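You operate a simulated robot arm through the tools that you are given. There is no shell and no other tool.

You are at the controls of a simulated two-armed robot. One attempt, no reset.

## Task
Pick up the purple box from the top shelf of the blue rack with one hand, pass it to the other hand and put it on the second shelf from the bottom of the blue rack. Set down upright: purple box.
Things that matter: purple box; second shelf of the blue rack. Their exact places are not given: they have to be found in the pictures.

It is judged by the outcome, as a careful person would: the job done as asked, and still so three seconds after it is handed in. It fails if anything else is knocked over, pushed out of place, dropped, spilled or broken.

## Robot
Two 7-joint arms with two-finger grippers on one trunk, on a base that moves. Base frame: it is fixed to the floor where the robot stands at the start and does not move with it; the origin is under the middle of the robot, x ahead of it, y to its left, z up. Readings come in cm, degrees, newtons and seconds.
The left shoulder is at the start at [4.1, 17.5, 122.8], the right one opposite. With the tool pointing down near the work surface each hand reaches from about 10 to 62 cm from the robot's upright axis, wherever it stands, measured 20 degrees to its own side. Places, roughly: purple box (13x6x10 cm) [-70, -340, 140]; second shelf of the blue rack [-80, -350, 60]. Payload 2.94 kg a hand.
The TCP of each hand is the grasp point between the finger pads, 3 cm short of the fingertips. In the tool frame z runs along the fingers and y along their closing line. The gripper opens to 13.8 cm; its body begins 10.9 cm behind the TCP.
Orientation is that of the tool frame in the base frame, as [roll, pitch, yaw] about the fixed x, y, z axes, in that order (R = Rz(yaw) Ry(pitch) Rx(roll)). With the fingers straight down and closing along the base's y, the tool's x points along the base's -x, its y along +y and its z along -z.

## Interface
- The arms move only by the tool nudge_tool. It takes "left_series", "right_series" or both (then of equal length, played together; a hand with none holds still); each is one flat list of numbers, 6 for each row, row after row: the shift along the tool's x, y, z in cm, then the turn, a rotation vector about the tool's x, y, z in degrees. In form: [dx, dy, dz, ax, ay, az, dx, dy, dz, ax, ay, az, ...]. A call has 1 to 20 rows; each row shifts and turns the commanded pose from where the row before left it, along the tool's axes as they then stand. "left_jaw" and "right_jaw" are, for a hand that has rows, the opening, from 0 (shut) to 1 (fully open), set as the call begins (left out, the last holds). A row lasts 0.2 s, in which the tool goes at most 5 cm and 8.6 degrees; a call with a longer step from one row to the next is refused whole, and so is a gripper value outside its range. Where a pose cannot be reached the arm comes as near as it can. A force on the tool above 40 N (or 10 N above the force at the start of the call, whichever is more), or a blocked arm, ends the call early, and 0.2 s more pass. Each finger travels about 4.5 cm/s and halts on what it meets, pressing with about 21 N; the grip force reading is that of the motor and also rises with nothing between the fingers. The clock runs only during rows and for 0.2 s after the last one: add rows that do not move to give the fingers time. It gives the time, the measured TCP pose, the force on the tool (base axes), the opening and the grip force at its end, in the units of the frame above (readings bear some noise), with the torque about the TCP (base axes, N m) and any sound that the robot's microphone picked up.
- Cameras (640 x 400 px; columns grow to the right, rows downward): "scene" is now at [10.56, -0.14, 170.74]; the picture's right is [-0.01, -1.00, 0.00], its down [-0.71, 0.01, -0.70] and it looks along [0.70, -0.01, -0.71] (base axes); focal length 250 px, centre (320, 200). "left" rides on the left gripper at [7.1, -1.9, -14.6] in its tool frame; the picture's right is [0.26, 0.97, 0.00], its down [-0.85, 0.23, -0.48] and it looks along [-0.46, 0.12, 0.88] (tool axes); focal length 280 px, centre (320, 200). "right" rides on the right gripper at [7.1, 1.9, -14.6] in its tool frame; the picture's right is [-0.26, 0.96, 0.00], its down [-0.85, -0.23, -0.48] and it looks along [-0.46, -0.12, 0.88] (tool axes); focal length 280 px, centre (320, 200).
- camera(camera): a new picture of that camera. No time passes.
- move_column(by): moves the trunk up (or, below 0, down) by that many cm; the arms and the scene camera ride with it, the base frame stays. It gives what a move gives, with no picture.
- roll_base(legs): drives the robot by 1 to 6 legs, each [ahead, turn to the left] in cm and degrees, along the robot's own axes; the way and the turn of a leg run together, so that a leg with both is an arc; at most 150 cm and 180 degrees a leg. The arms and the cameras ride along, it lands a little off, and it stops where it bumps. It gives what a move gives.
- pan_tilt(pan, tilt): turns the head with the scene camera to pan (to the left, within 120 degrees either way) and tilt (down, from -29 to 69), counted from straight ahead of the robot (the tilt from the chest, where the trunk bows). It gives what a move gives.
- measure_at(camera, pixels): for up to 12 pixels [column, row] of the newest picture of that camera ("zoom" is the newest enlarged one), the place [x, y, z] in the base frame of the surface seen there, good to about 0.2 cm. No time passes.
- enlarge(camera, box): a new picture of the part [left, top, right, bottom] of that camera's present view, enlarged. No time passes.
- sign_off(): hands the job in; it is judged then, once.

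Leave the grippers open and the arms clear of the work at the hand-in unless told otherwise.

The tools are called after "Emit:" as name(argument=value, ...) on one line, values as JSON. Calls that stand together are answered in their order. nudge_tool: Moves the arms, as the interface text tells. Its arguments: {"type":"object","properties":{"left_series":{"type":"array","items":{"type":"number"}},"left_jaw":{"type":"number"},"right_series":{"type":"array","items":{"type":"number"}},"right_jaw":{"type":"number"}},"required":[]} The other tools are called the same way: move_column (by) moves the trunk up or down; roll_base (legs) drives the base; pan_tilt (pan, tilt) turns the head that bears the scene camera; camera (camera) takes a picture; measure_at (camera, pixels) gives the place of the surface under pixels of a picture; enlarge (camera, box) takes an enlarged picture of a part of a camera's view; sign_off () hands the job in.

At the start:

```text
t: 0.0
left_eef_pos: [57.31, 27.57, 115.37]
left_tool_rot: [180.0, 0.0, -180.0]
left_wrist_force: [-0.2, 0.5, -0.2]
left_ft_torque: [0.0, 0.0, 0.07]
left_finger_gap: 13.77
left_gripper_force: 0.0
right_eef_pos: [45.78, -22.52, 121.76]
right_tool_rot: [179.9, -0.1, -179.9]
right_wrist_force: [-0.2, -0.6, 0.6]
right_ft_torque: [0.0, -0.01, 0.03]
right_finger_gap: 13.79
right_gripper_force: 0.0
trunk travel left (down, up): [-40.0, 33.4]
robot x, y, heading: [0.36, 0.11, 0.1]
head pan, tilt (commanded): [-0.7, 45.4]
```

scene: 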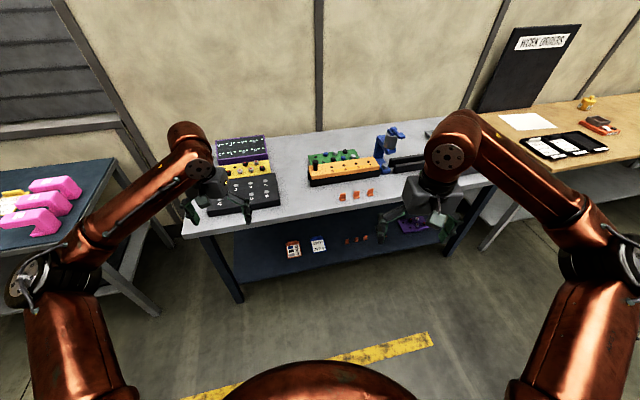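
right: 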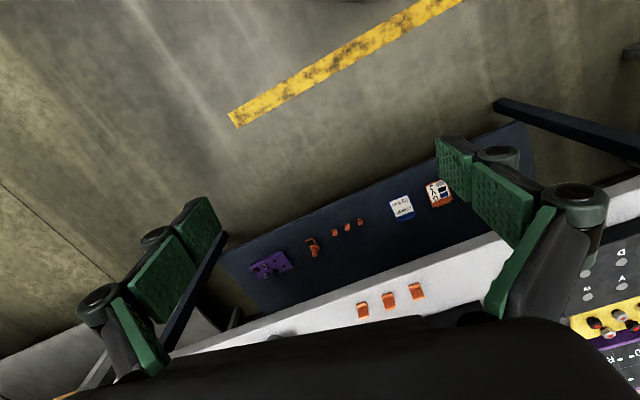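
left: 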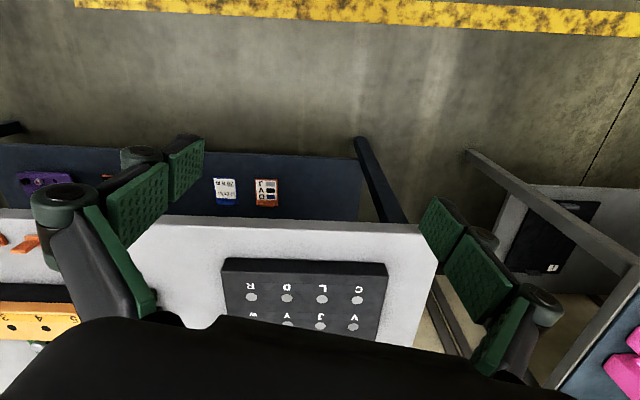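

The start pictures show a workbench ahead. The rack should be far to the right and slightly behind, around [-75, -345]. I turn the head to the right to look for it.

Emit:
pan_tilt(pan=-100, tilt=15)

Emit:
camera(camera="scene")

```text
t: 1.8
left_eef_pos: [57.39, 27.51, 115.25]
left_tool_rot: [-180.0, 0.0, -180.0]
left_wrist_force: [0.3, -0.4, 0.2]
left_ft_torque: [0.0, -0.01, -0.03]
left_finger_gap: 13.81
left_gripper_force: 0.0
right_eef_pos: [45.91, -22.57, 121.84]
right_tool_rot: [-180.0, 0.0, 180.0]
right_wrist_force: [0.3, 0.6, 0.5]
right_ft_torque: [0.03, -0.03, 0.0]
right_finger_gap: 13.78
right_gripper_force: 0.0
trunk travel left (down, up): [-40.0, 33.4]
robot x, y, heading: [0.1, 0.1, 0.3]
head pan, tilt (commanded): [-100.0, 15.0]
```

```text
taken
```

scene: 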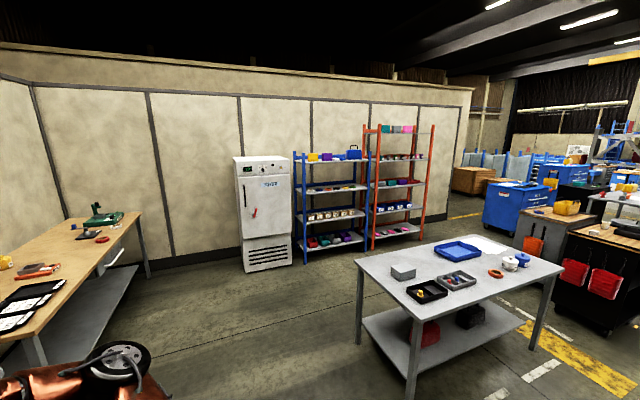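

I see a blue rack around columns 295–370, rows 150–265, next to a refrigerator-like cabinet and an orange rack. I enlarge it and measure.

Emit:
enlarge(camera="scene", box=[280, 130, 408, 280])

Emit:
measure_at(camera="scene", pixels=[[326, 157], [298, 262], [366, 245], [300, 200], [335, 215], [335, 240], [360, 310], [410, 290], [145, 270], [270, 250], [236, 262], [292, 265]])

```text
2.67 times, centred on (344, 205) of scene
```

zoom: 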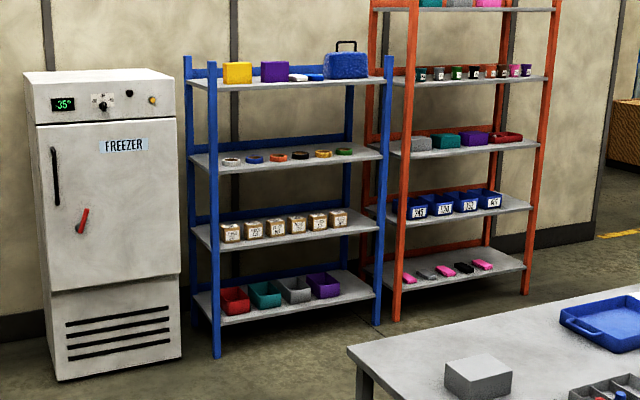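

```text
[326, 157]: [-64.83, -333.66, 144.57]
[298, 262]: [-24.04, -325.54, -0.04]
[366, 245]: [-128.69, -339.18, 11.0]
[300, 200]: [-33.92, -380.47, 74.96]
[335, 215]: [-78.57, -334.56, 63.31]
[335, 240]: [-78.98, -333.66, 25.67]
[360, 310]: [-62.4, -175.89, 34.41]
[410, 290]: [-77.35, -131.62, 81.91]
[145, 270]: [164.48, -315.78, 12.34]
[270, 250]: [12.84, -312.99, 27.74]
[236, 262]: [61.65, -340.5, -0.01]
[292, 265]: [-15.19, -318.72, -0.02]
```

The blue rack holds a yellow box, a purple box, small items and a blue case on top. The second shelf from the bottom has six labelled boxes. I measure shelf edges and items in the zoomed picture, and the table corners in the scene.

Emit:
measure_at(camera="zoom", pixels=[[275, 74], [275, 62], [240, 72], [298, 78], [345, 68], [222, 86], [380, 82], [222, 250], [375, 228], [360, 216], [230, 232], [200, 228]])

Emit:
measure_at(camera="scene", pixels=[[357, 261], [413, 316], [480, 236], [562, 270], [402, 273], [360, 340], [412, 390], [150, 275], [110, 265], [130, 215], [320, 300], [480, 395]])

```text
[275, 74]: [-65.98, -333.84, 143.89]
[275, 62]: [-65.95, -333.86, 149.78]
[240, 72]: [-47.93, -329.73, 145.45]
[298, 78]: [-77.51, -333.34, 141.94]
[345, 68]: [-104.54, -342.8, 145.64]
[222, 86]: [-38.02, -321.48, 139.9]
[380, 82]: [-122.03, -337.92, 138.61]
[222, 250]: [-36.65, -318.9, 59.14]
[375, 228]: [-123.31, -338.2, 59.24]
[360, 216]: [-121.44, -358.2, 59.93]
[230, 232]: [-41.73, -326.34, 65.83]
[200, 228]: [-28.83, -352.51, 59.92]
```

```text
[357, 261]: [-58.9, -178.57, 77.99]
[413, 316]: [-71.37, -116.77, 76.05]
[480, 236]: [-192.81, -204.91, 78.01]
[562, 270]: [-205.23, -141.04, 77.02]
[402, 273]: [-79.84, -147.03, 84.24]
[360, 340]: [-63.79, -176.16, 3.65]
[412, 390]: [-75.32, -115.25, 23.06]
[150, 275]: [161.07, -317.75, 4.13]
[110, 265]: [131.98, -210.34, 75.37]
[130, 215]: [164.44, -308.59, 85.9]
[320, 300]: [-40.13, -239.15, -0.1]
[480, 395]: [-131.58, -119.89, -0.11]
```

The rack's front edge runs from about (-38, -321) to (-122, -338), so it faces along heading about -79°. The purple box stands at about (-66, -337), with its top at z≈150. The table's near-left corner is at x≈-59, so a lane at x≈0 is free. I raise the trunk first so the hands clear everything on the bench while I turn.

Emit:
move_column(by=30)

```text
t: 4.8
left_eef_pos: [57.26, 27.48, 145.4]
left_tool_rot: [-179.9, 0.0, 179.9]
left_wrist_force: [-0.2, -0.2, 0.0]
left_ft_torque: [0.02, 0.01, 0.0]
left_finger_gap: 13.8
left_gripper_force: 0.0
right_eef_pos: [45.84, -22.56, 151.82]
right_tool_rot: [-180.0, 0.0, 180.0]
right_wrist_force: [0.5, -0.3, -0.3]
right_ft_torque: [-0.01, 0.01, 0.0]
right_finger_gap: 13.8
right_gripper_force: 0.0
trunk travel left (down, up): [-70.0, 3.4]
robot x, y, heading: [-0.12, -0.61, 0.1]
head pan, tilt (commanded): [-100.0, 15.0]
```

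The trunk is up. I turn right by 90° and drive along the clear lane at x≈0, past the table, to about y=-195.

Emit:
roll_base(legs=[[0, -90], [100, 0], [95, 0]])

Emit:
pan_tilt(pan=-30, tilt=20)

Emit:
camera(camera="scene")

```text
t: 18.4
left_eef_pos: [28.2, -252.5, 145.41]
left_tool_rot: [180.0, 0.0, 90.4]
left_wrist_force: [-0.8, 0.5, 0.6]
left_ft_torque: [-0.02, 0.01, 0.0]
left_finger_gap: 13.79
left_gripper_force: 0.1
right_eef_pos: [-22.0, -241.34, 151.8]
right_tool_rot: [180.0, -0.1, 90.4]
right_wrist_force: [-0.3, -0.1, 0.4]
right_ft_torque: [-0.02, -0.01, -0.01]
right_finger_gap: 13.81
right_gripper_force: 0.0
trunk travel left (down, up): [-70.0, 3.4]
robot x, y, heading: [0.09, -195.22, -89.8]
head pan, tilt (commanded): [-100.0, 15.0]
```

```text
t: 19.8
left_eef_pos: [28.14, -252.52, 145.32]
left_tool_rot: [180.0, 0.0, 90.3]
left_wrist_force: [-0.2, 0.2, 0.4]
left_ft_torque: [0.02, 0.03, 0.02]
left_finger_gap: 13.81
left_gripper_force: 0.1
right_eef_pos: [-21.85, -241.32, 151.8]
right_tool_rot: [-179.9, 0.0, 90.4]
right_wrist_force: [0.1, -1.1, 0.1]
right_ft_torque: [0.0, -0.01, 0.03]
right_finger_gap: 13.82
right_gripper_force: 0.0
trunk travel left (down, up): [-70.0, 3.4]
robot x, y, heading: [0.03, -194.97, -89.4]
head pan, tilt (commanded): [-30.0, 20.0]
```

```text
taken
```

scene: 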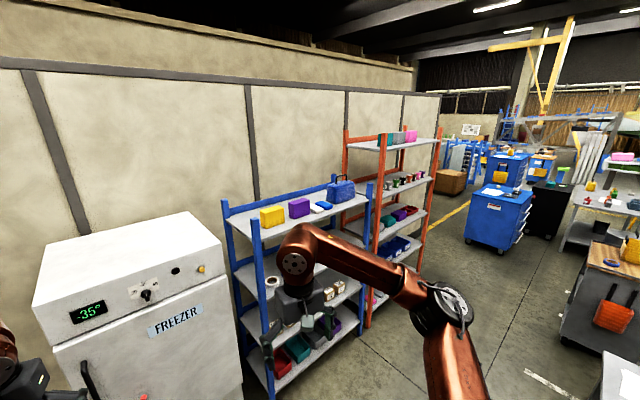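

I'm at (0, -195), facing the wall, and see the rack to the right with the right arm in front. I turn right, drive diagonally to about (-80, -245), then turn back to face the rack squarely.

Emit:
roll_base(legs=[[0, -61], [90, 0], [0, 71.5]])

Emit:
pan_tilt(pan=0, tilt=30)

Emit:
camera(camera="scene")

```text
t: 30.3
left_eef_pos: [-42.54, -290.23, 145.37]
left_tool_rot: [-179.9, 0.0, 99.6]
left_wrist_force: [-0.3, 0.2, 0.8]
left_ft_torque: [-0.01, 0.0, 0.01]
left_finger_gap: 13.79
left_gripper_force: 0.1
right_eef_pos: [-93.81, -287.12, 151.67]
right_tool_rot: [-180.0, -0.2, 99.6]
right_wrist_force: [0.3, -0.5, -0.5]
right_ft_torque: [-0.03, -0.03, 0.02]
right_finger_gap: 13.8
right_gripper_force: 0.0
trunk travel left (down, up): [-70.0, 3.4]
robot x, y, heading: [-78.95, -238.17, -80.4]
head pan, tilt (commanded): [-30.0, 20.0]
```

```text
t: 31.3
left_eef_pos: [-42.43, -290.3, 145.29]
left_tool_rot: [180.0, 0.0, 99.7]
left_wrist_force: [0.1, 0.1, -0.2]
left_ft_torque: [0.03, 0.01, -0.01]
left_finger_gap: 13.83
left_gripper_force: 0.1
right_eef_pos: [-93.61, -287.19, 151.77]
right_tool_rot: [180.0, -0.1, 99.6]
right_wrist_force: [0.6, -1.0, -0.3]
right_ft_torque: [-0.01, 0.05, 0.03]
right_finger_gap: 13.79
right_gripper_force: 0.1
trunk travel left (down, up): [-70.0, 3.4]
robot x, y, heading: [-78.86, -238.15, -80.5]
head pan, tilt (commanded): [0.0, 30.0]
```

```text
taken
```

scene: 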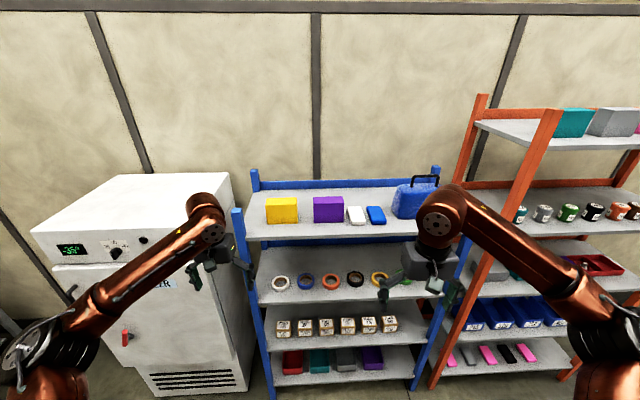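

Good view. I enlarge the rack and measure the box, shelf edges and the second shelf's free space.

Emit:
enlarge(camera="scene", box=[236, 170, 448, 302])

Emit:
measure_at(camera="zoom", pixels=[[240, 90], [318, 90], [234, 148], [318, 156], [275, 85], [275, 120], [175, 120], [360, 105], [420, 105], [255, 195], [40, 200], [560, 60]])

Emit:
enlarge(camera="scene", box=[250, 290, 450, 400])

```text
3.02 times, centred on (342, 236) of scene
```

zoom: 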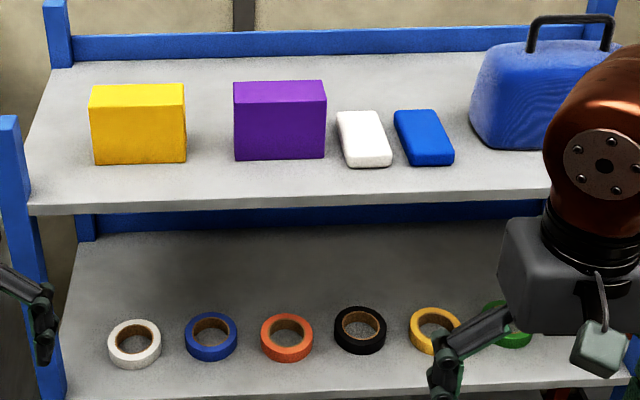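

```text
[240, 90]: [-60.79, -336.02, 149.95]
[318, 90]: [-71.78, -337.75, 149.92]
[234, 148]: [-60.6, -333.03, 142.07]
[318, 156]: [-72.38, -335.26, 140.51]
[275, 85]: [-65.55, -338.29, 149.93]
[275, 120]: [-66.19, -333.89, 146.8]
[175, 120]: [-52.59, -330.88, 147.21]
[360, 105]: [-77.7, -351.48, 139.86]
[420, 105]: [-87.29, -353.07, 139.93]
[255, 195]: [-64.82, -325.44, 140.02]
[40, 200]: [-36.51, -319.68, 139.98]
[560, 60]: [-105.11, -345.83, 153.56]
```

```text
3.20 times, centred on (350, 345) of scene
```

zoom: 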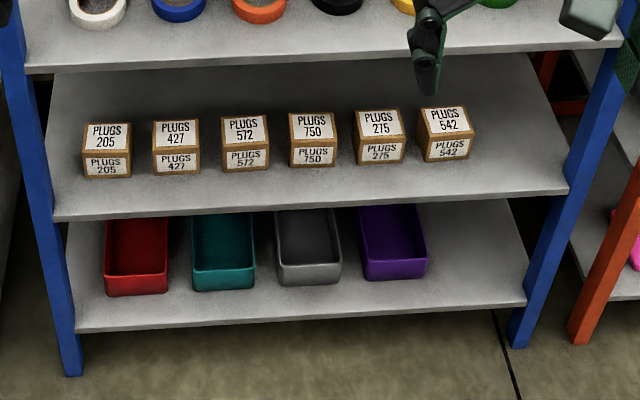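

The second shelf from the bottom has six PLUGS boxes, and there's free room at its right end (zoom columns 480–560). I measure those places.

Emit:
measure_at(camera="zoom", pixels=[[472, 156], [474, 120], [428, 160], [565, 188], [60, 216], [530, 62], [500, 130], [545, 170], [60, 60], [445, 110], [450, 190], [575, 170]])

Emit:
measure_at(camera="scene", pixels=[[255, 185], [238, 215], [437, 170], [420, 190], [407, 385], [272, 395], [455, 260], [445, 180], [345, 195], [385, 215], [330, 186], [452, 300]])

```text
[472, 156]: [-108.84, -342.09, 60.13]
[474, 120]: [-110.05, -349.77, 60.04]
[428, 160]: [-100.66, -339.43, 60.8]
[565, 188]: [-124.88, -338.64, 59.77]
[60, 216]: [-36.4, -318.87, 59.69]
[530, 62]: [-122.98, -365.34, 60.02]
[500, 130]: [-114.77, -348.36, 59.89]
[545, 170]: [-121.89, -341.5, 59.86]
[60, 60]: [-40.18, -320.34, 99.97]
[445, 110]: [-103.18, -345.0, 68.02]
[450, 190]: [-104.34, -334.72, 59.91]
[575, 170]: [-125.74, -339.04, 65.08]
```

```text
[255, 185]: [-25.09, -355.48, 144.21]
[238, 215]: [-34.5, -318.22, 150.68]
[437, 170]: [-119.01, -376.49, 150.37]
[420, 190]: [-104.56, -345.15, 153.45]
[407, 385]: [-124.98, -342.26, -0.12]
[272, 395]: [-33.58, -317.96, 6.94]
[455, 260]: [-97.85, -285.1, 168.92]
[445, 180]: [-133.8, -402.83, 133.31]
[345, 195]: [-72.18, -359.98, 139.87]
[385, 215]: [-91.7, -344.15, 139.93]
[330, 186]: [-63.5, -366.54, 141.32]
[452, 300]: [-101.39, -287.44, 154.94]
```

The shelves are at z ≈ 60, 100 and 140. The purple box has its front face at (-60.6..-72.4, ≈-334), is about 6 cm deep and tops out at 150. On the second shelf there's a free slot about 15 cm wide between the last PLUGS box (x≈-109.5) and the right post (x≈-125).

My plan:
1. The left hand picks from above, closing across the 6 cm depth.
2. It hands the box to the right hand, which will point forward.
3. The right hand slides the box into the right-end slot.

First I raise the left hand and turn it 90° about its axis while it is still clear of the rack.

Emit:
nudge_tool(left_series=[0, 0, -1.5, 0, 0, 8.2, 0, 0, -1.5, 0, 0, 8.2, 0, 0, -1.5, 0, 0, 8.2, 0, 0, -1.5, 0, 0, 8.2, 0, 0, -1.5, 0, 0, 8.2, 0, 0, -1.5, 0, 0, 8.2, 0, 0, -1.5, 0, 0, 8.2, 0, 0, -1.5, 0, 0, 8.2, 0, 0, -1.5, 0, 0, 8.2, 0, 0, -1.5, 0, 0, 8.2, 0, 0, -1.5, 0, 0, 8.2], left_jaw=1)

Emit:
camera(camera="scene")

```text
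t: 33.7
left_eef_pos: [-42.4, -290.3, 161.85]
left_tool_rot: [-180.0, 0.0, 9.2]
left_wrist_force: [0.9, 0.3, 0.4]
left_ft_torque: [-0.03, -0.03, 0.02]
left_finger_gap: 13.79
left_gripper_force: 0.0
right_eef_pos: [-93.69, -287.2, 151.69]
right_tool_rot: [179.9, 0.0, 99.7]
right_wrist_force: [0.6, -0.4, 0.0]
right_ft_torque: [-0.01, 0.01, 0.0]
right_finger_gap: 13.81
right_gripper_force: 0.0
trunk travel left (down, up): [-70.0, 3.4]
robot x, y, heading: [-79.15, -238.46, -80.3]
head pan, tilt (commanded): [0.0, 30.0]
```

```text
taken
```

scene: 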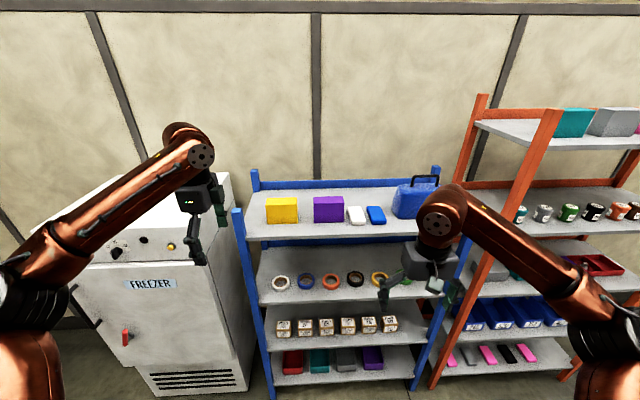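

The left hand reached z=161.9 with its closing line along the depth (yaw 9.2°). The right hand sits at forward 46, which could come close to the blue case when I drive in, so I pull it back 15 cm first. Then I shift the base to the right, in front of the rack.

Emit:
nudge_tool(right_series=[3, 0, 0, 0, 0, 0, 3, 0, 0, 0, 0, 0, 3, 0, 0, 0, 0, 0, 3, 0, 0, 0, 0, 0, 3, 0, 0, 0, 0, 0], right_jaw=1)

Emit:
roll_base(legs=[[0, -68.4], [29.5, 0], [0, 69.7]])

Emit:
camera(camera="scene")

```text
t: 34.9
left_eef_pos: [-42.38, -290.2, 161.83]
left_tool_rot: [179.9, 0.0, 9.4]
left_wrist_force: [-0.1, -0.3, 0.7]
left_ft_torque: [0.0, -0.04, -0.02]
left_finger_gap: 13.79
left_gripper_force: 0.1
right_eef_pos: [-96.24, -272.27, 151.81]
right_tool_rot: [180.0, 0.0, 99.5]
right_wrist_force: [-0.3, 0.7, 0.0]
right_ft_torque: [-0.02, -0.03, -0.01]
right_finger_gap: 13.77
right_gripper_force: 0.1
trunk travel left (down, up): [-70.0, 3.4]
robot x, y, heading: [-79.15, -238.58, -80.5]
head pan, tilt (commanded): [0.0, 30.0]
```

```text
t: 42.9
left_eef_pos: [-65.57, -304.39, 161.9]
left_tool_rot: [180.0, -0.1, 11.8]
left_wrist_force: [-0.4, -0.1, 0.5]
left_ft_torque: [-0.01, -0.01, 0.01]
left_finger_gap: 13.81
left_gripper_force: 0.0
right_eef_pos: [-120.17, -288.79, 151.79]
right_tool_rot: [-180.0, -0.1, 102.0]
right_wrist_force: [-0.3, -0.2, 0.1]
right_ft_torque: [-0.01, 0.02, -0.01]
right_finger_gap: 13.81
right_gripper_force: 0.0
trunk travel left (down, up): [-70.0, 3.4]
robot x, y, heading: [-104.39, -253.45, -77.7]
head pan, tilt (commanded): [0.0, 30.0]
```

```text
taken
```

scene: 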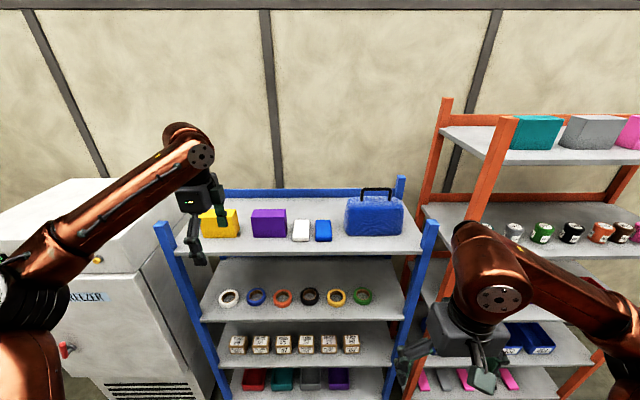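

I'm at (-104, -253), heading -77.7°. I zoom in on the top shelf and re-measure the purple box, the blue case and the handle, and also the slot on the second shelf.

Emit:
enlarge(camera="scene", box=[190, 175, 430, 325])

Emit:
measure_at(camera="zoom", pixels=[[168, 96], [256, 94], [167, 104], [258, 104], [172, 154], [254, 150], [212, 93], [505, 38], [275, 130], [300, 118], [120, 130], [420, 120]])

Emit:
enlarge(camera="scene", box=[300, 310, 440, 400])

```text
2.67 times, centred on (310, 250) of scene
```

zoom: 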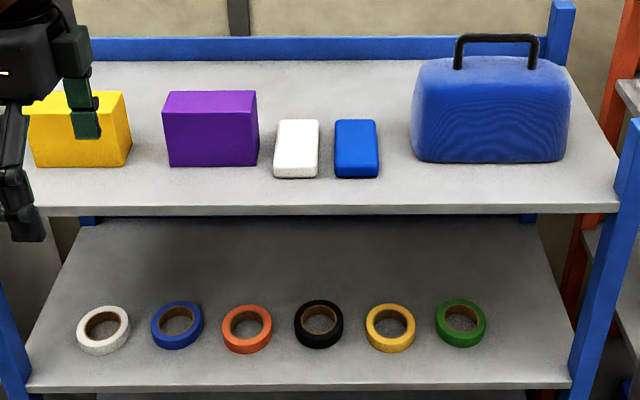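

```text
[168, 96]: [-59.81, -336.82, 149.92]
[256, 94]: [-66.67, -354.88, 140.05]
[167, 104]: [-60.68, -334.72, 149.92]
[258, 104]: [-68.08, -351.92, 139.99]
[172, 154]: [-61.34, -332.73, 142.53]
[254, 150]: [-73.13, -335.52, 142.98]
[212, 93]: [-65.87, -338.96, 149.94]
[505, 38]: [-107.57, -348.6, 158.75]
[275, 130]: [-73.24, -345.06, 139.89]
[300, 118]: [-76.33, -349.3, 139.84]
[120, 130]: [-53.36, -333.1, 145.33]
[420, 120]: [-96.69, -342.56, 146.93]
```

```text
4.44 times, centred on (370, 355) of scene
```

zoom: 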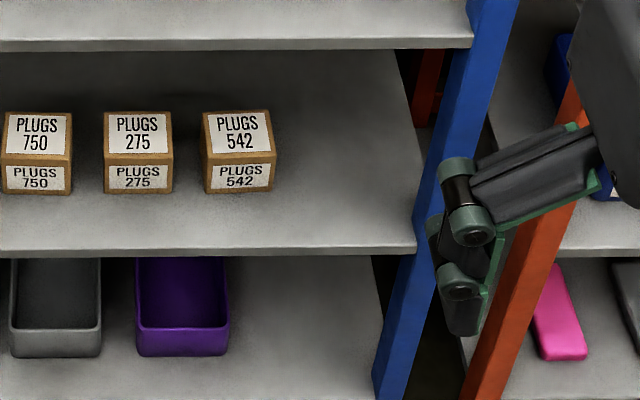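

I measure the slot on the second shelf more precisely, plus the purple box's top corners.

Emit:
measure_at(camera="zoom", pixels=[[274, 183], [276, 155], [212, 192], [410, 240], [413, 200], [400, 120], [393, 70], [300, 245], [340, 150], [20, 245], [420, 180], [432, 140]])

Emit:
enlarge(camera="scene", box=[235, 195, 305, 245])

```text
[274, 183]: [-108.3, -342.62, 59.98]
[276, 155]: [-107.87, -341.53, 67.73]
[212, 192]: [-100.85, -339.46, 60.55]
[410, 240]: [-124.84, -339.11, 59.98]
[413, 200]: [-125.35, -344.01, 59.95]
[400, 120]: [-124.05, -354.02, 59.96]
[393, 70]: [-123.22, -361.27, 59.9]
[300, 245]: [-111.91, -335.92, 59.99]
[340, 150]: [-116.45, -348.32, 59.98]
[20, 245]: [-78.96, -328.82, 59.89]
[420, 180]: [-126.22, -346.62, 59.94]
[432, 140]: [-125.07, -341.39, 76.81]
```

```text
8.00 times, centred on (270, 220) of scene
```

zoom: 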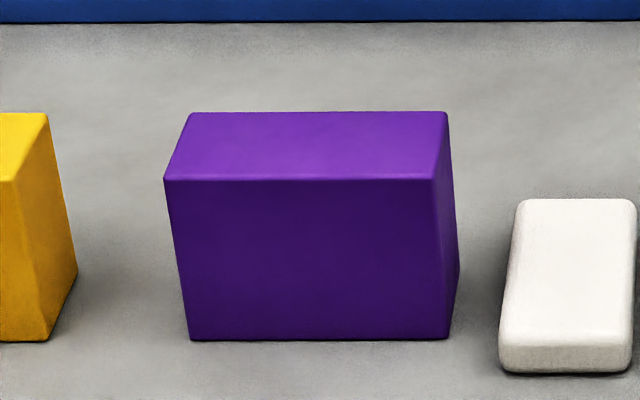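

Emit:
measure_at(camera="zoom", pixels=[[170, 174], [428, 174], [196, 116], [442, 116], [310, 145], [196, 325], [440, 325], [456, 280], [510, 340], [520, 210], [74, 265], [40, 120]])

```text
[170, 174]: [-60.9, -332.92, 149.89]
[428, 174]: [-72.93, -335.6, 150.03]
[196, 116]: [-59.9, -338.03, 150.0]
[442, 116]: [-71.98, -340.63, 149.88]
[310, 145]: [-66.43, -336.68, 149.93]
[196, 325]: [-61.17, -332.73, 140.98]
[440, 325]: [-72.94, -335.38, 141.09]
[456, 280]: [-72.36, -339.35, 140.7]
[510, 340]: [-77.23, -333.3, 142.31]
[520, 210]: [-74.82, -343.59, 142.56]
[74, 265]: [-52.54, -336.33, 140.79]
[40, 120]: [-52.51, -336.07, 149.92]
```

The box yaw is about 12.4°, its centre is (-66.4, -336.8) and its top is at z=150. The slot on the second shelf runs from the post to the PLUGS 542 box and is about 16 cm wide. The left hand's fingertips at z≈159 clear the 150 cm tops, so I drive 30 cm forward.

Emit:
roll_base(legs=[[30, 0]])

Emit:
camera(camera="scene")

Emit:
camera(camera="left")

```text
t: 45.0
left_eef_pos: [-59.15, -333.26, 161.94]
left_tool_rot: [179.8, 0.0, 12.1]
left_wrist_force: [-0.2, -0.4, -0.7]
left_ft_torque: [-0.04, -0.01, 0.02]
left_finger_gap: 13.78
left_gripper_force: 0.0
right_eef_pos: [-113.8, -318.05, 151.77]
right_tool_rot: [180.0, 0.0, 102.2]
right_wrist_force: [-0.4, 0.2, -0.1]
right_ft_torque: [-0.06, -0.01, 0.0]
right_finger_gap: 13.79
right_gripper_force: 0.0
trunk travel left (down, up): [-70.0, 3.4]
robot x, y, heading: [-98.13, -283.41, -77.9]
head pan, tilt (commanded): [0.0, 30.0]
```

```text
taken
```

scene: 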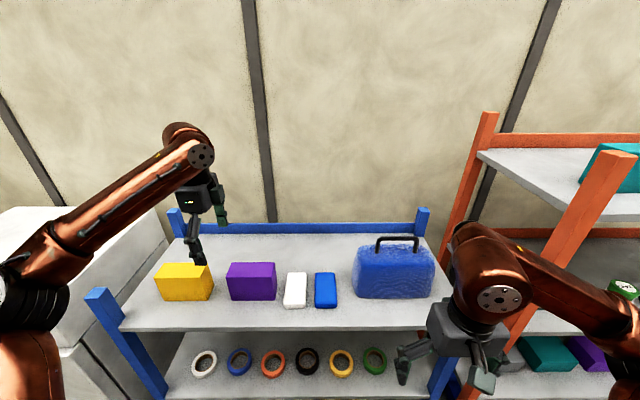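

```text
taken
```

left: 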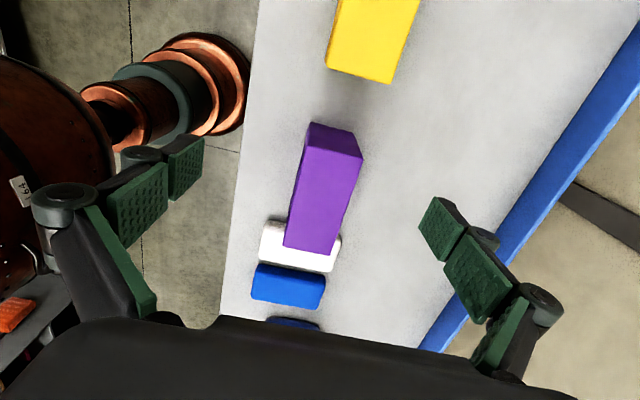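

The left camera shows the purple box between the fingers' line. I measure its top corners there to check against my earlier estimate.

Emit:
measure_at(camera="left", pixels=[[313, 128], [352, 134], [358, 156], [288, 240], [330, 248], [310, 180], [345, 180], [305, 150]])

Emit:
measure_at(camera="scene", pixels=[[230, 272], [275, 272], [232, 265], [272, 265], [252, 269], [253, 285]])

```text
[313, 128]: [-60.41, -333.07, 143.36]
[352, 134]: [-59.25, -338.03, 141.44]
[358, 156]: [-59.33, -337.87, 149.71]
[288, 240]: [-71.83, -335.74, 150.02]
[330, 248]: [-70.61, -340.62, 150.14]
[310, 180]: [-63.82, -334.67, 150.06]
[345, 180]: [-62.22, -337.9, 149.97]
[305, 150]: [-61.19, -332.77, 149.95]
```

```text
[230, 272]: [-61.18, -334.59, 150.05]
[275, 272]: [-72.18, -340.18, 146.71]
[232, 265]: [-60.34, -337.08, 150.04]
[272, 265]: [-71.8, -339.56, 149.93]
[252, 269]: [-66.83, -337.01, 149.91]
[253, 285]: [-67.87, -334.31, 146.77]
```

Both cameras agree: the box centre is at about (-66.2, -336.8). I want to grip about 2 cm to the right of centre, which leaves the other end free for the right hand. I move the left hand 9.6 cm to the right and 2 cm deeper at the present height.

Emit:
nudge_tool(left_series=[-2.4, 0.5, 0, 0, 0, 0.1, -2.4, 0.5, 0, 0, 0, 0.1, -2.4, 0.5, 0, 0, 0, 0, -2.4, 0.48, 0, 0, 0, 0, 0, 0, 0, 0, 0, 0], left_jaw=1)

Emit:
camera(camera="left")

```text
t: 46.2
left_eef_pos: [-68.19, -337.32, 161.74]
left_tool_rot: [179.9, -0.1, 11.8]
left_wrist_force: [0.0, 0.4, 0.6]
left_ft_torque: [-0.03, 0.0, 0.02]
left_finger_gap: 13.8
left_gripper_force: 0.1
right_eef_pos: [-113.73, -318.15, 151.83]
right_tool_rot: [179.9, 0.0, 102.2]
right_wrist_force: [0.2, 0.1, 0.2]
right_ft_torque: [-0.03, 0.03, 0.01]
right_finger_gap: 13.82
right_gripper_force: 0.1
trunk travel left (down, up): [-70.0, 3.4]
robot x, y, heading: [-98.09, -283.13, -77.9]
head pan, tilt (commanded): [0.0, 30.0]
```

```text
taken
```

left: 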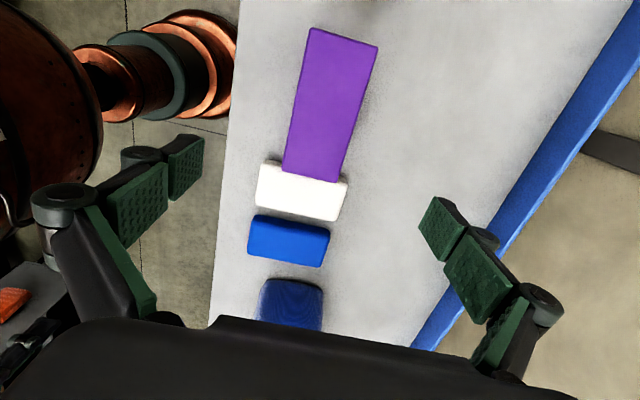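

The hand stands at (-68.2, -337.3), over the right half of the box. I go straight down 14.3 cm to TCP z≈147.4, with a small yaw trim.

Emit:
nudge_tool(left_series=[0, 0, 2.4, 0, 0, -0.5, 0, 0, 2.4, 0, 0, 0, 0, 0, 2.4, 0, 0, 0, 0, 0, 2.4, 0, 0, 0, 0, 0, 2.4, 0, 0, 0, 0, 0, 2.3, 0, 0, 0, 0, 0, 0, 0, 0, 0], left_jaw=1)

Emit:
camera(camera="left")

Emit:
camera(camera="scene")

```text
t: 47.8
left_eef_pos: [-68.15, -337.55, 147.58]
left_tool_rot: [180.0, -0.1, 12.3]
left_wrist_force: [-0.1, -0.1, 0.1]
left_ft_torque: [0.01, -0.03, 0.0]
left_finger_gap: 13.81
left_gripper_force: 0.1
right_eef_pos: [-113.7, -318.13, 151.87]
right_tool_rot: [179.9, 0.0, 102.1]
right_wrist_force: [-0.6, -0.4, -0.4]
right_ft_torque: [0.01, -0.02, -0.03]
right_finger_gap: 13.79
right_gripper_force: 0.0
trunk travel left (down, up): [-70.0, 3.4]
robot x, y, heading: [-98.19, -283.54, -77.8]
head pan, tilt (commanded): [0.0, 30.0]
```

```text
taken
```

left: 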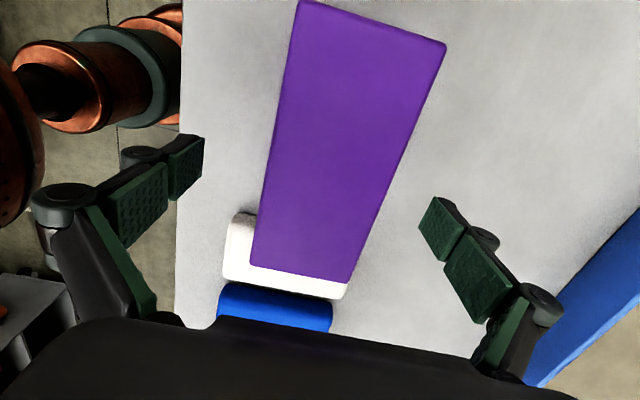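

```text
taken
```

scene: 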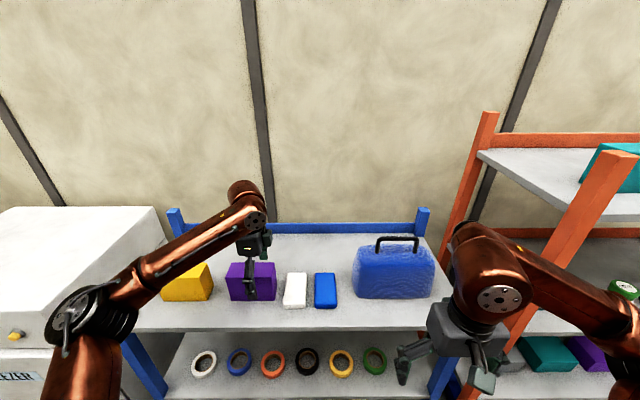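

The box sits between the pads with gaps on both sides. I close the left gripper and wait for the fingers.

Emit:
nudge_tool(left_series=[0, 0, 0, 0, 0, 0, 0, 0, 0, 0, 0, 0, 0, 0, 0, 0, 0, 0, 0, 0, 0, 0, 0, 0, 0, 0, 0, 0, 0, 0, 0, 0, 0, 0, 0, 0, 0, 0, 0, 0, 0, 0, 0, 0, 0, 0, 0, 0], left_jaw=0)

Emit:
camera(camera="left")

```text
t: 49.6
left_eef_pos: [-68.14, -337.33, 147.55]
left_tool_rot: [179.9, 0.0, 12.3]
left_wrist_force: [0.5, 0.1, 1.5]
left_ft_torque: [0.04, 0.01, 0.06]
left_finger_gap: 5.96
left_gripper_force: 21.5
right_eef_pos: [-113.65, -318.12, 151.67]
right_tool_rot: [180.0, -0.1, 102.2]
right_wrist_force: [0.2, 0.5, 0.5]
right_ft_torque: [0.03, 0.02, -0.01]
right_finger_gap: 13.83
right_gripper_force: 0.1
trunk travel left (down, up): [-70.0, 3.4]
robot x, y, heading: [-98.47, -283.5, -77.9]
head pan, tilt (commanded): [0.0, 30.0]
```

```text
taken
```

left: 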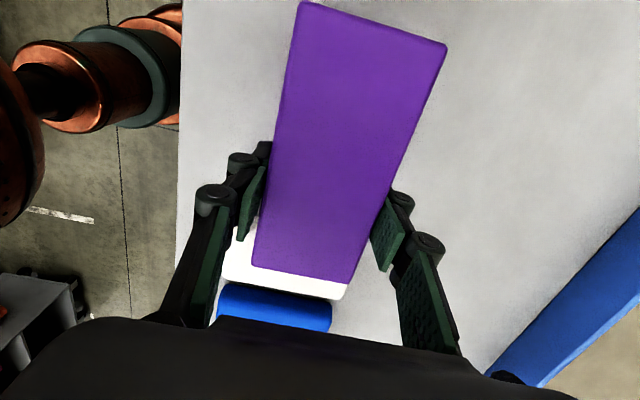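

The gap is 5.96 cm with 21.5 N, so the box is held. I lift 6 cm and check.

Emit:
nudge_tool(left_series=[0, 0, -0.5, 0, 0, 0, 0, 0, -1, 0, 0, 0, 0, 0, -1.5, 0, 0, 0, 0, 0, -1.5, 0, 0, 0, 0, 0, -1.5, 0, 0, 0, 0, 0, 0, 0, 0, 0], left_jaw=0)

Emit:
camera(camera="scene")

Emit:
camera(camera="left")

```text
t: 51.0
left_eef_pos: [-68.06, -337.63, 153.48]
left_tool_rot: [180.0, -0.1, 12.4]
left_wrist_force: [0.1, 0.2, -3.1]
left_ft_torque: [-0.02, 0.05, -0.02]
left_finger_gap: 5.96
left_gripper_force: 20.8
right_eef_pos: [-113.66, -318.19, 151.79]
right_tool_rot: [179.9, -0.2, 102.2]
right_wrist_force: [-0.3, 0.0, -0.1]
right_ft_torque: [-0.03, 0.0, -0.01]
right_finger_gap: 13.78
right_gripper_force: 0.1
trunk travel left (down, up): [-70.0, 3.4]
robot x, y, heading: [-98.18, -283.21, -77.8]
head pan, tilt (commanded): [0.0, 30.0]
```

```text
taken
```

scene: 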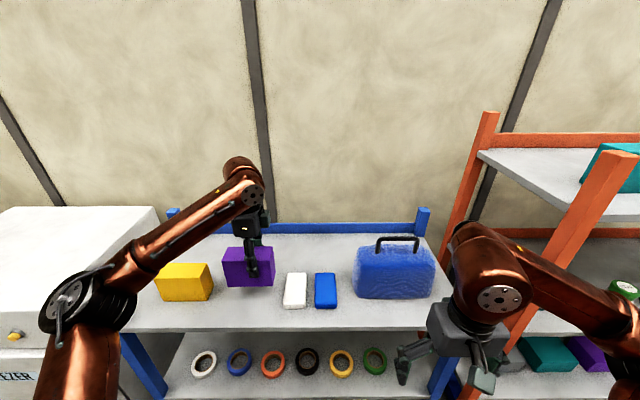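

```text
taken
```

left: 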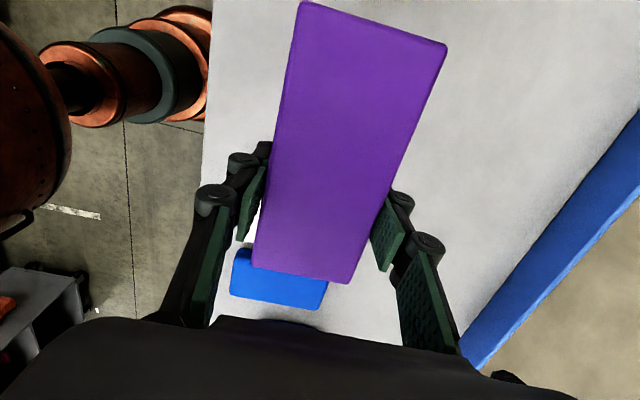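

The box is lifted cleanly (about 3 N, level, bottom at z≈146). Now I back the base straight out by 36 cm to get room for the handover.

Emit:
roll_base(legs=[[-36, 0]])

Emit:
camera(camera="scene")

```text
t: 53.3
left_eef_pos: [-75.94, -302.25, 153.61]
left_tool_rot: [180.0, 0.0, 12.1]
left_wrist_force: [0.0, 0.1, -3.8]
left_ft_torque: [0.02, 0.05, 0.02]
left_finger_gap: 5.92
left_gripper_force: 21.2
right_eef_pos: [-121.45, -282.69, 151.79]
right_tool_rot: [-179.9, 0.0, 102.0]
right_wrist_force: [-0.7, -0.1, 0.0]
right_ft_torque: [0.04, 0.0, 0.0]
right_finger_gap: 13.79
right_gripper_force: 0.0
trunk travel left (down, up): [-70.0, 3.4]
robot x, y, heading: [-105.71, -247.48, -78.1]
head pan, tilt (commanded): [0.0, 30.0]
```

```text
taken
```

scene: 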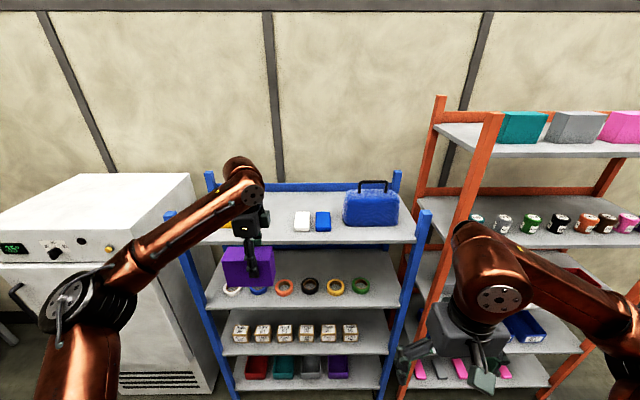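

I'm clear of the rack and holding the box. Now I prepare the right hand: first forward and down to about forward 53, z 127, then tilt it so the fingers point forward and horizontal.

Emit:
nudge_tool(right_series=[-2.75, 0, 3.1, 0, 0, 0, -2.75, 0, 3.1, 0, 0, 0, -2.75, 0, 3.1, 0, 0, 0, -2.75, 0, 3.1, 0, 0, 0, -2.75, 0, 3.1, 0, 0, 0, -2.75, 0, 3.1, 0, 0, 0, -2.75, 0, 3.1, 0, 0, 0, -2.75, 0, 3.1, 0, 0, 0, 0, 0, 0, 0, -8.2, 0, 0, 0, 0, 0, -8.2, 0, 0, 0, 0, 0, -8.2, 0, 0, 0, 0, 0, -8.2, 0, 0, 0, 0, 0, -8.2, 0, 0, 0, 0, 0, -8.2, 0, 0, 0, 0, 0, -8.2, 0, 0, 0, 0, 0, -8.2, 0, 0, 0, 0, 0, -8.2, 0, 0, 0, 0, 0, -8.2, 0, 0, 0, 0, 0, -8, 0], right_jaw=1)

Emit:
camera(camera="scene")

Emit:
camera(camera="right")

```text
t: 57.3
left_eef_pos: [-76.05, -302.19, 153.58]
left_tool_rot: [180.0, 0.1, 12.1]
left_wrist_force: [0.4, 0.4, -3.4]
left_ft_torque: [-0.02, 0.02, 0.02]
left_finger_gap: 5.95
left_gripper_force: 21.0
right_eef_pos: [-117.46, -304.4, 127.24]
right_tool_rot: [179.9, 59.8, 102.1]
right_wrist_force: [-0.1, -0.2, -0.8]
right_ft_torque: [0.0, -0.01, 0.02]
right_finger_gap: 13.79
right_gripper_force: 0.0
right hand out of reach, approached as far as the arm can: row 16, 17, 18, 19
trunk travel left (down, up): [-70.0, 3.4]
robot x, y, heading: [-105.79, -247.98, -78.1]
head pan, tilt (commanded): [0.0, 30.0]
```

```text
taken
```

scene: 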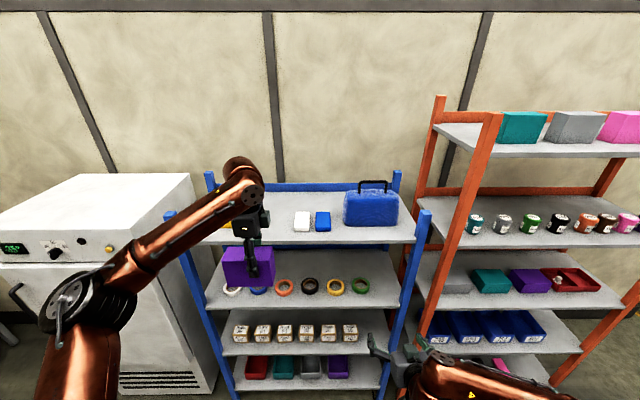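

```text
taken
```

right: 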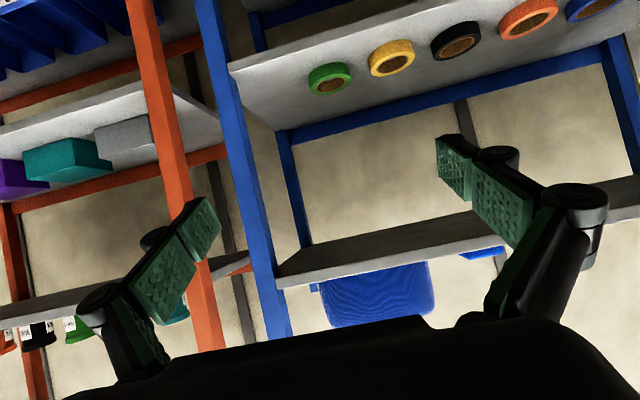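

The right hand stopped at a 60° tilt, which leaves it pointing 30° below horizontal. I test whether it can level out further when the arm is a bit more extended, moving 10 cm forward in free space. The rack is still more than 25 cm away.

Emit:
nudge_tool(right_series=[0, 0, 2, 0, 0, 0, 0, 0, 2, 0, 0, 0, 0, 0, 2, 0, 0, 0, 0, 0, 2, 0, 0, 0, 0, 0, 2, 0, 0, 0])

Emit:
camera(camera="scene")

```text
t: 58.5
left_eef_pos: [-76.04, -302.05, 153.52]
left_tool_rot: [-179.9, 0.1, 12.1]
left_wrist_force: [0.4, -0.6, -4.0]
left_ft_torque: [-0.03, 0.01, 0.02]
left_finger_gap: 5.93
left_gripper_force: 20.7
right_eef_pos: [-119.14, -312.46, 123.03]
right_tool_rot: [179.8, 59.7, 102.0]
right_wrist_force: [0.0, 0.2, -0.1]
right_ft_torque: [-0.03, -0.03, 0.04]
right_finger_gap: 13.8
right_gripper_force: 0.0
right hand out of reach, approached as far as the arm can: row 2, 3, 5
trunk travel left (down, up): [-70.0, 3.4]
robot x, y, heading: [-105.89, -247.8, -78.1]
head pan, tilt (commanded): [0.0, 30.0]
```

```text
taken
```

scene: 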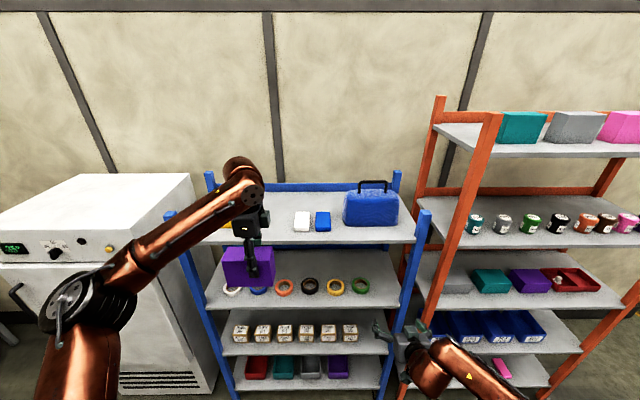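

The hand kept a 30° downward tilt and drifted 3 cm sideways, so a joint is at its limit there. I look down at the arm's posture.

Emit:
pan_tilt(pan=-20, tilt=60)

Emit:
camera(camera="scene")

```text
t: 59.4
left_eef_pos: [-75.93, -302.06, 153.65]
left_tool_rot: [-180.0, 0.0, 12.1]
left_wrist_force: [0.4, -0.4, -3.6]
left_ft_torque: [-0.04, 0.06, 0.02]
left_finger_gap: 5.93
left_gripper_force: 20.6
right_eef_pos: [-119.05, -312.55, 123.0]
right_tool_rot: [179.8, 59.7, 102.0]
right_wrist_force: [-0.3, 0.3, -0.3]
right_ft_torque: [-0.03, -0.03, -0.01]
right_finger_gap: 13.8
right_gripper_force: 0.1
trunk travel left (down, up): [-70.0, 3.4]
robot x, y, heading: [-106.03, -247.73, -77.9]
head pan, tilt (commanded): [-20.0, 60.0]
```

```text
taken
```

scene: 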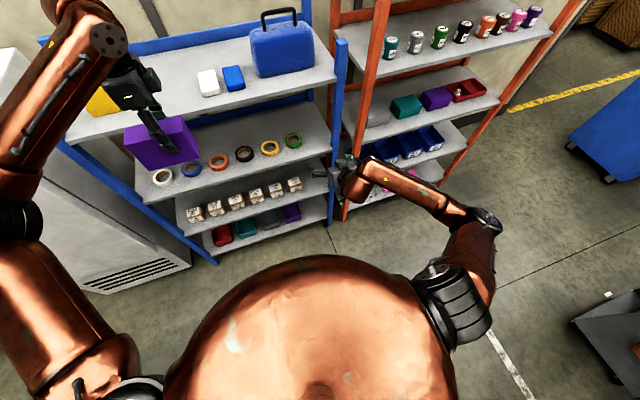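

The right elbow is out to the side, so the hand points most naturally forward-left. I'll do the handover with the right hand pointing 45° to the left and about 35° below horizontal. For placing, I'll turn it back forward, still tilted about 35° down, which it can reach. First I yaw the right hand 45° left and tilt it 5° further down, in free space.

Emit:
nudge_tool(right_series=[0, 0, -1, -6.47, 0.8, -3.78, 0, 0, -1, -6.47, 0.8, -3.78, 0, 0, -1, -6.47, 0.8, -3.78, 0, 0, -1, -6.47, 0.8, -3.78, 0, 0, -1, -6.47, 0.8, -3.78, 0, 0, -1, -6.47, 0.8, -3.78])

Emit:
camera(camera="scene")

```text
t: 60.8
left_eef_pos: [-75.84, -302.28, 153.49]
left_tool_rot: [-180.0, 0.0, 12.0]
left_wrist_force: [0.4, 0.0, -3.3]
left_ft_torque: [0.04, 0.06, 0.0]
left_finger_gap: 5.94
left_gripper_force: 21.0
right_eef_pos: [-117.42, -308.77, 124.78]
right_tool_rot: [175.0, 58.3, 137.5]
right_wrist_force: [0.9, -2.0, 4.3]
right_ft_torque: [0.39, 0.39, 0.19]
right_finger_gap: 13.78
right_gripper_force: 0.0
right hand out of reach, approached as far as the arm can: row 5, 6
trunk travel left (down, up): [-70.0, 3.4]
robot x, y, heading: [-106.08, -247.67, -77.9]
head pan, tilt (commanded): [-20.0, 60.0]
```

```text
taken
```

scene: 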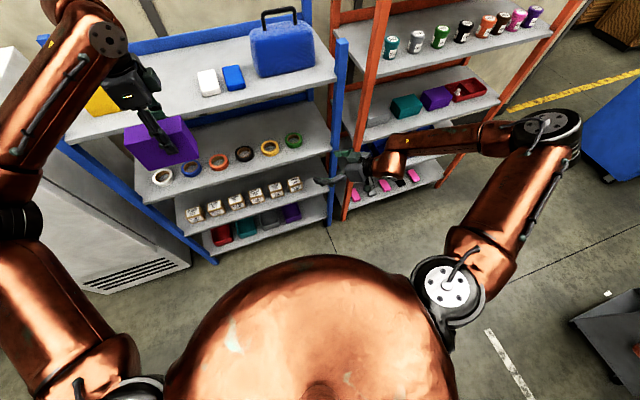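

The elbow swung far out to the right, and there's a small force reading on the right wrist (4.3 N up). I check where the elbow and wrist are relative to the orange rack.

Emit:
measure_at(camera="scene", pixels=[[545, 122], [480, 138], [400, 155], [355, 170], [570, 140], [360, 215], [385, 30], [520, 115], [448, 290], [430, 125]])

Emit:
camera(camera="right")

Emit:
enlarge(camera="scene", box=[300, 90, 460, 190])

```text
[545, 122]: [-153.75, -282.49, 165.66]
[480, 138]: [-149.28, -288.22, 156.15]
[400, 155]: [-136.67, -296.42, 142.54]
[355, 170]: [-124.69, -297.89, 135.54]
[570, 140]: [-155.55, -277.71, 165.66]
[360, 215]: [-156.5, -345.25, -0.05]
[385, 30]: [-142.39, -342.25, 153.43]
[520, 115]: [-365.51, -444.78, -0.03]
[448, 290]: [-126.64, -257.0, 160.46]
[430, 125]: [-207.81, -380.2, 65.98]
```

```text
taken
```

right: 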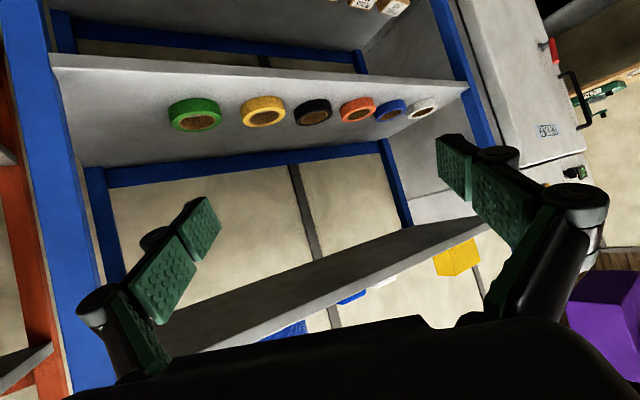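

```text
4.00 times, centred on (380, 140) of scene
```

zoom: 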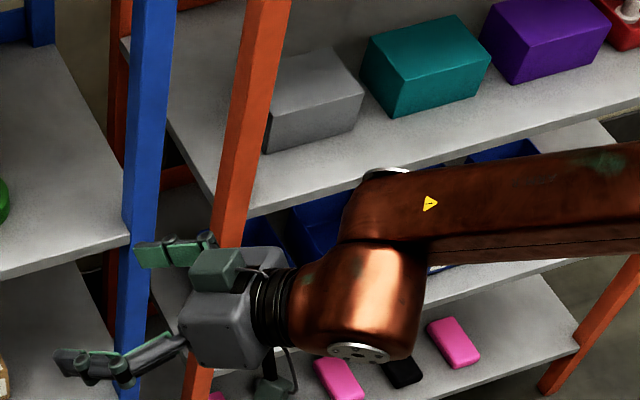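

Nothing touches: the elbow is at (-154, -282, 166), far from the orange rack. The wrist is nearly in line with the forearm, which is the limit. I settle on a 42° downward tilt, pointing 45° left, for the handover. I bring the right hand to a waiting pose near the centre (about forward 44, 11 right, z 132) while the left hand is still out of the way.

Emit:
nudge_tool(right_series=[0, 0, 0, -1.35, 5.15, -2.9, 0, 0, 0, -1.35, 5.15, -2.9, -0.84, 3.1, -0.96, 0, 0, 0, -0.84, 3.1, -0.96, 0, 0, 0, -0.84, 3.1, -0.96, 0, 0, 0, -0.84, 3.1, -0.96, 0, 0, 0, -0.84, 3.1, -0.96, 0, 0, 0, -0.84, 3.1, -0.96, 0, 0, 0])

Emit:
camera(camera="scene")

```text
t: 62.6
left_eef_pos: [-75.81, -302.01, 153.53]
left_tool_rot: [-180.0, 0.1, 12.1]
left_wrist_force: [-0.2, 0.1, -3.5]
left_ft_torque: [-0.02, 0.05, 0.0]
left_finger_gap: 5.94
left_gripper_force: 21.2
right_eef_pos: [-108.31, -292.23, 132.06]
right_tool_rot: [-179.1, 47.6, 148.2]
right_wrist_force: [0.1, -1.0, -0.4]
right_ft_torque: [-0.04, 0.01, -0.03]
right_finger_gap: 13.82
right_gripper_force: 0.0
trunk travel left (down, up): [-70.0, 3.4]
robot x, y, heading: [-105.85, -248.05, -77.9]
head pan, tilt (commanded): [-20.0, 60.0]
```

```text
taken
```

scene: 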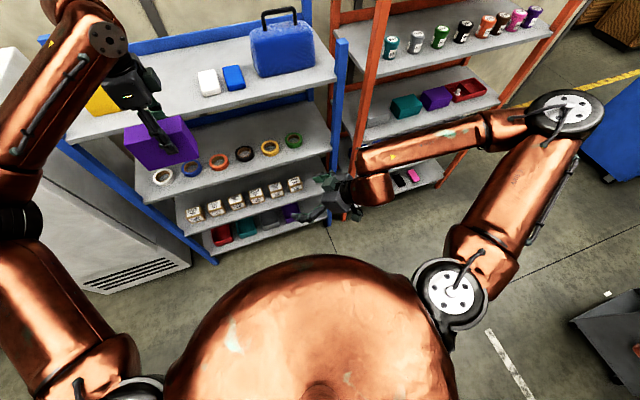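

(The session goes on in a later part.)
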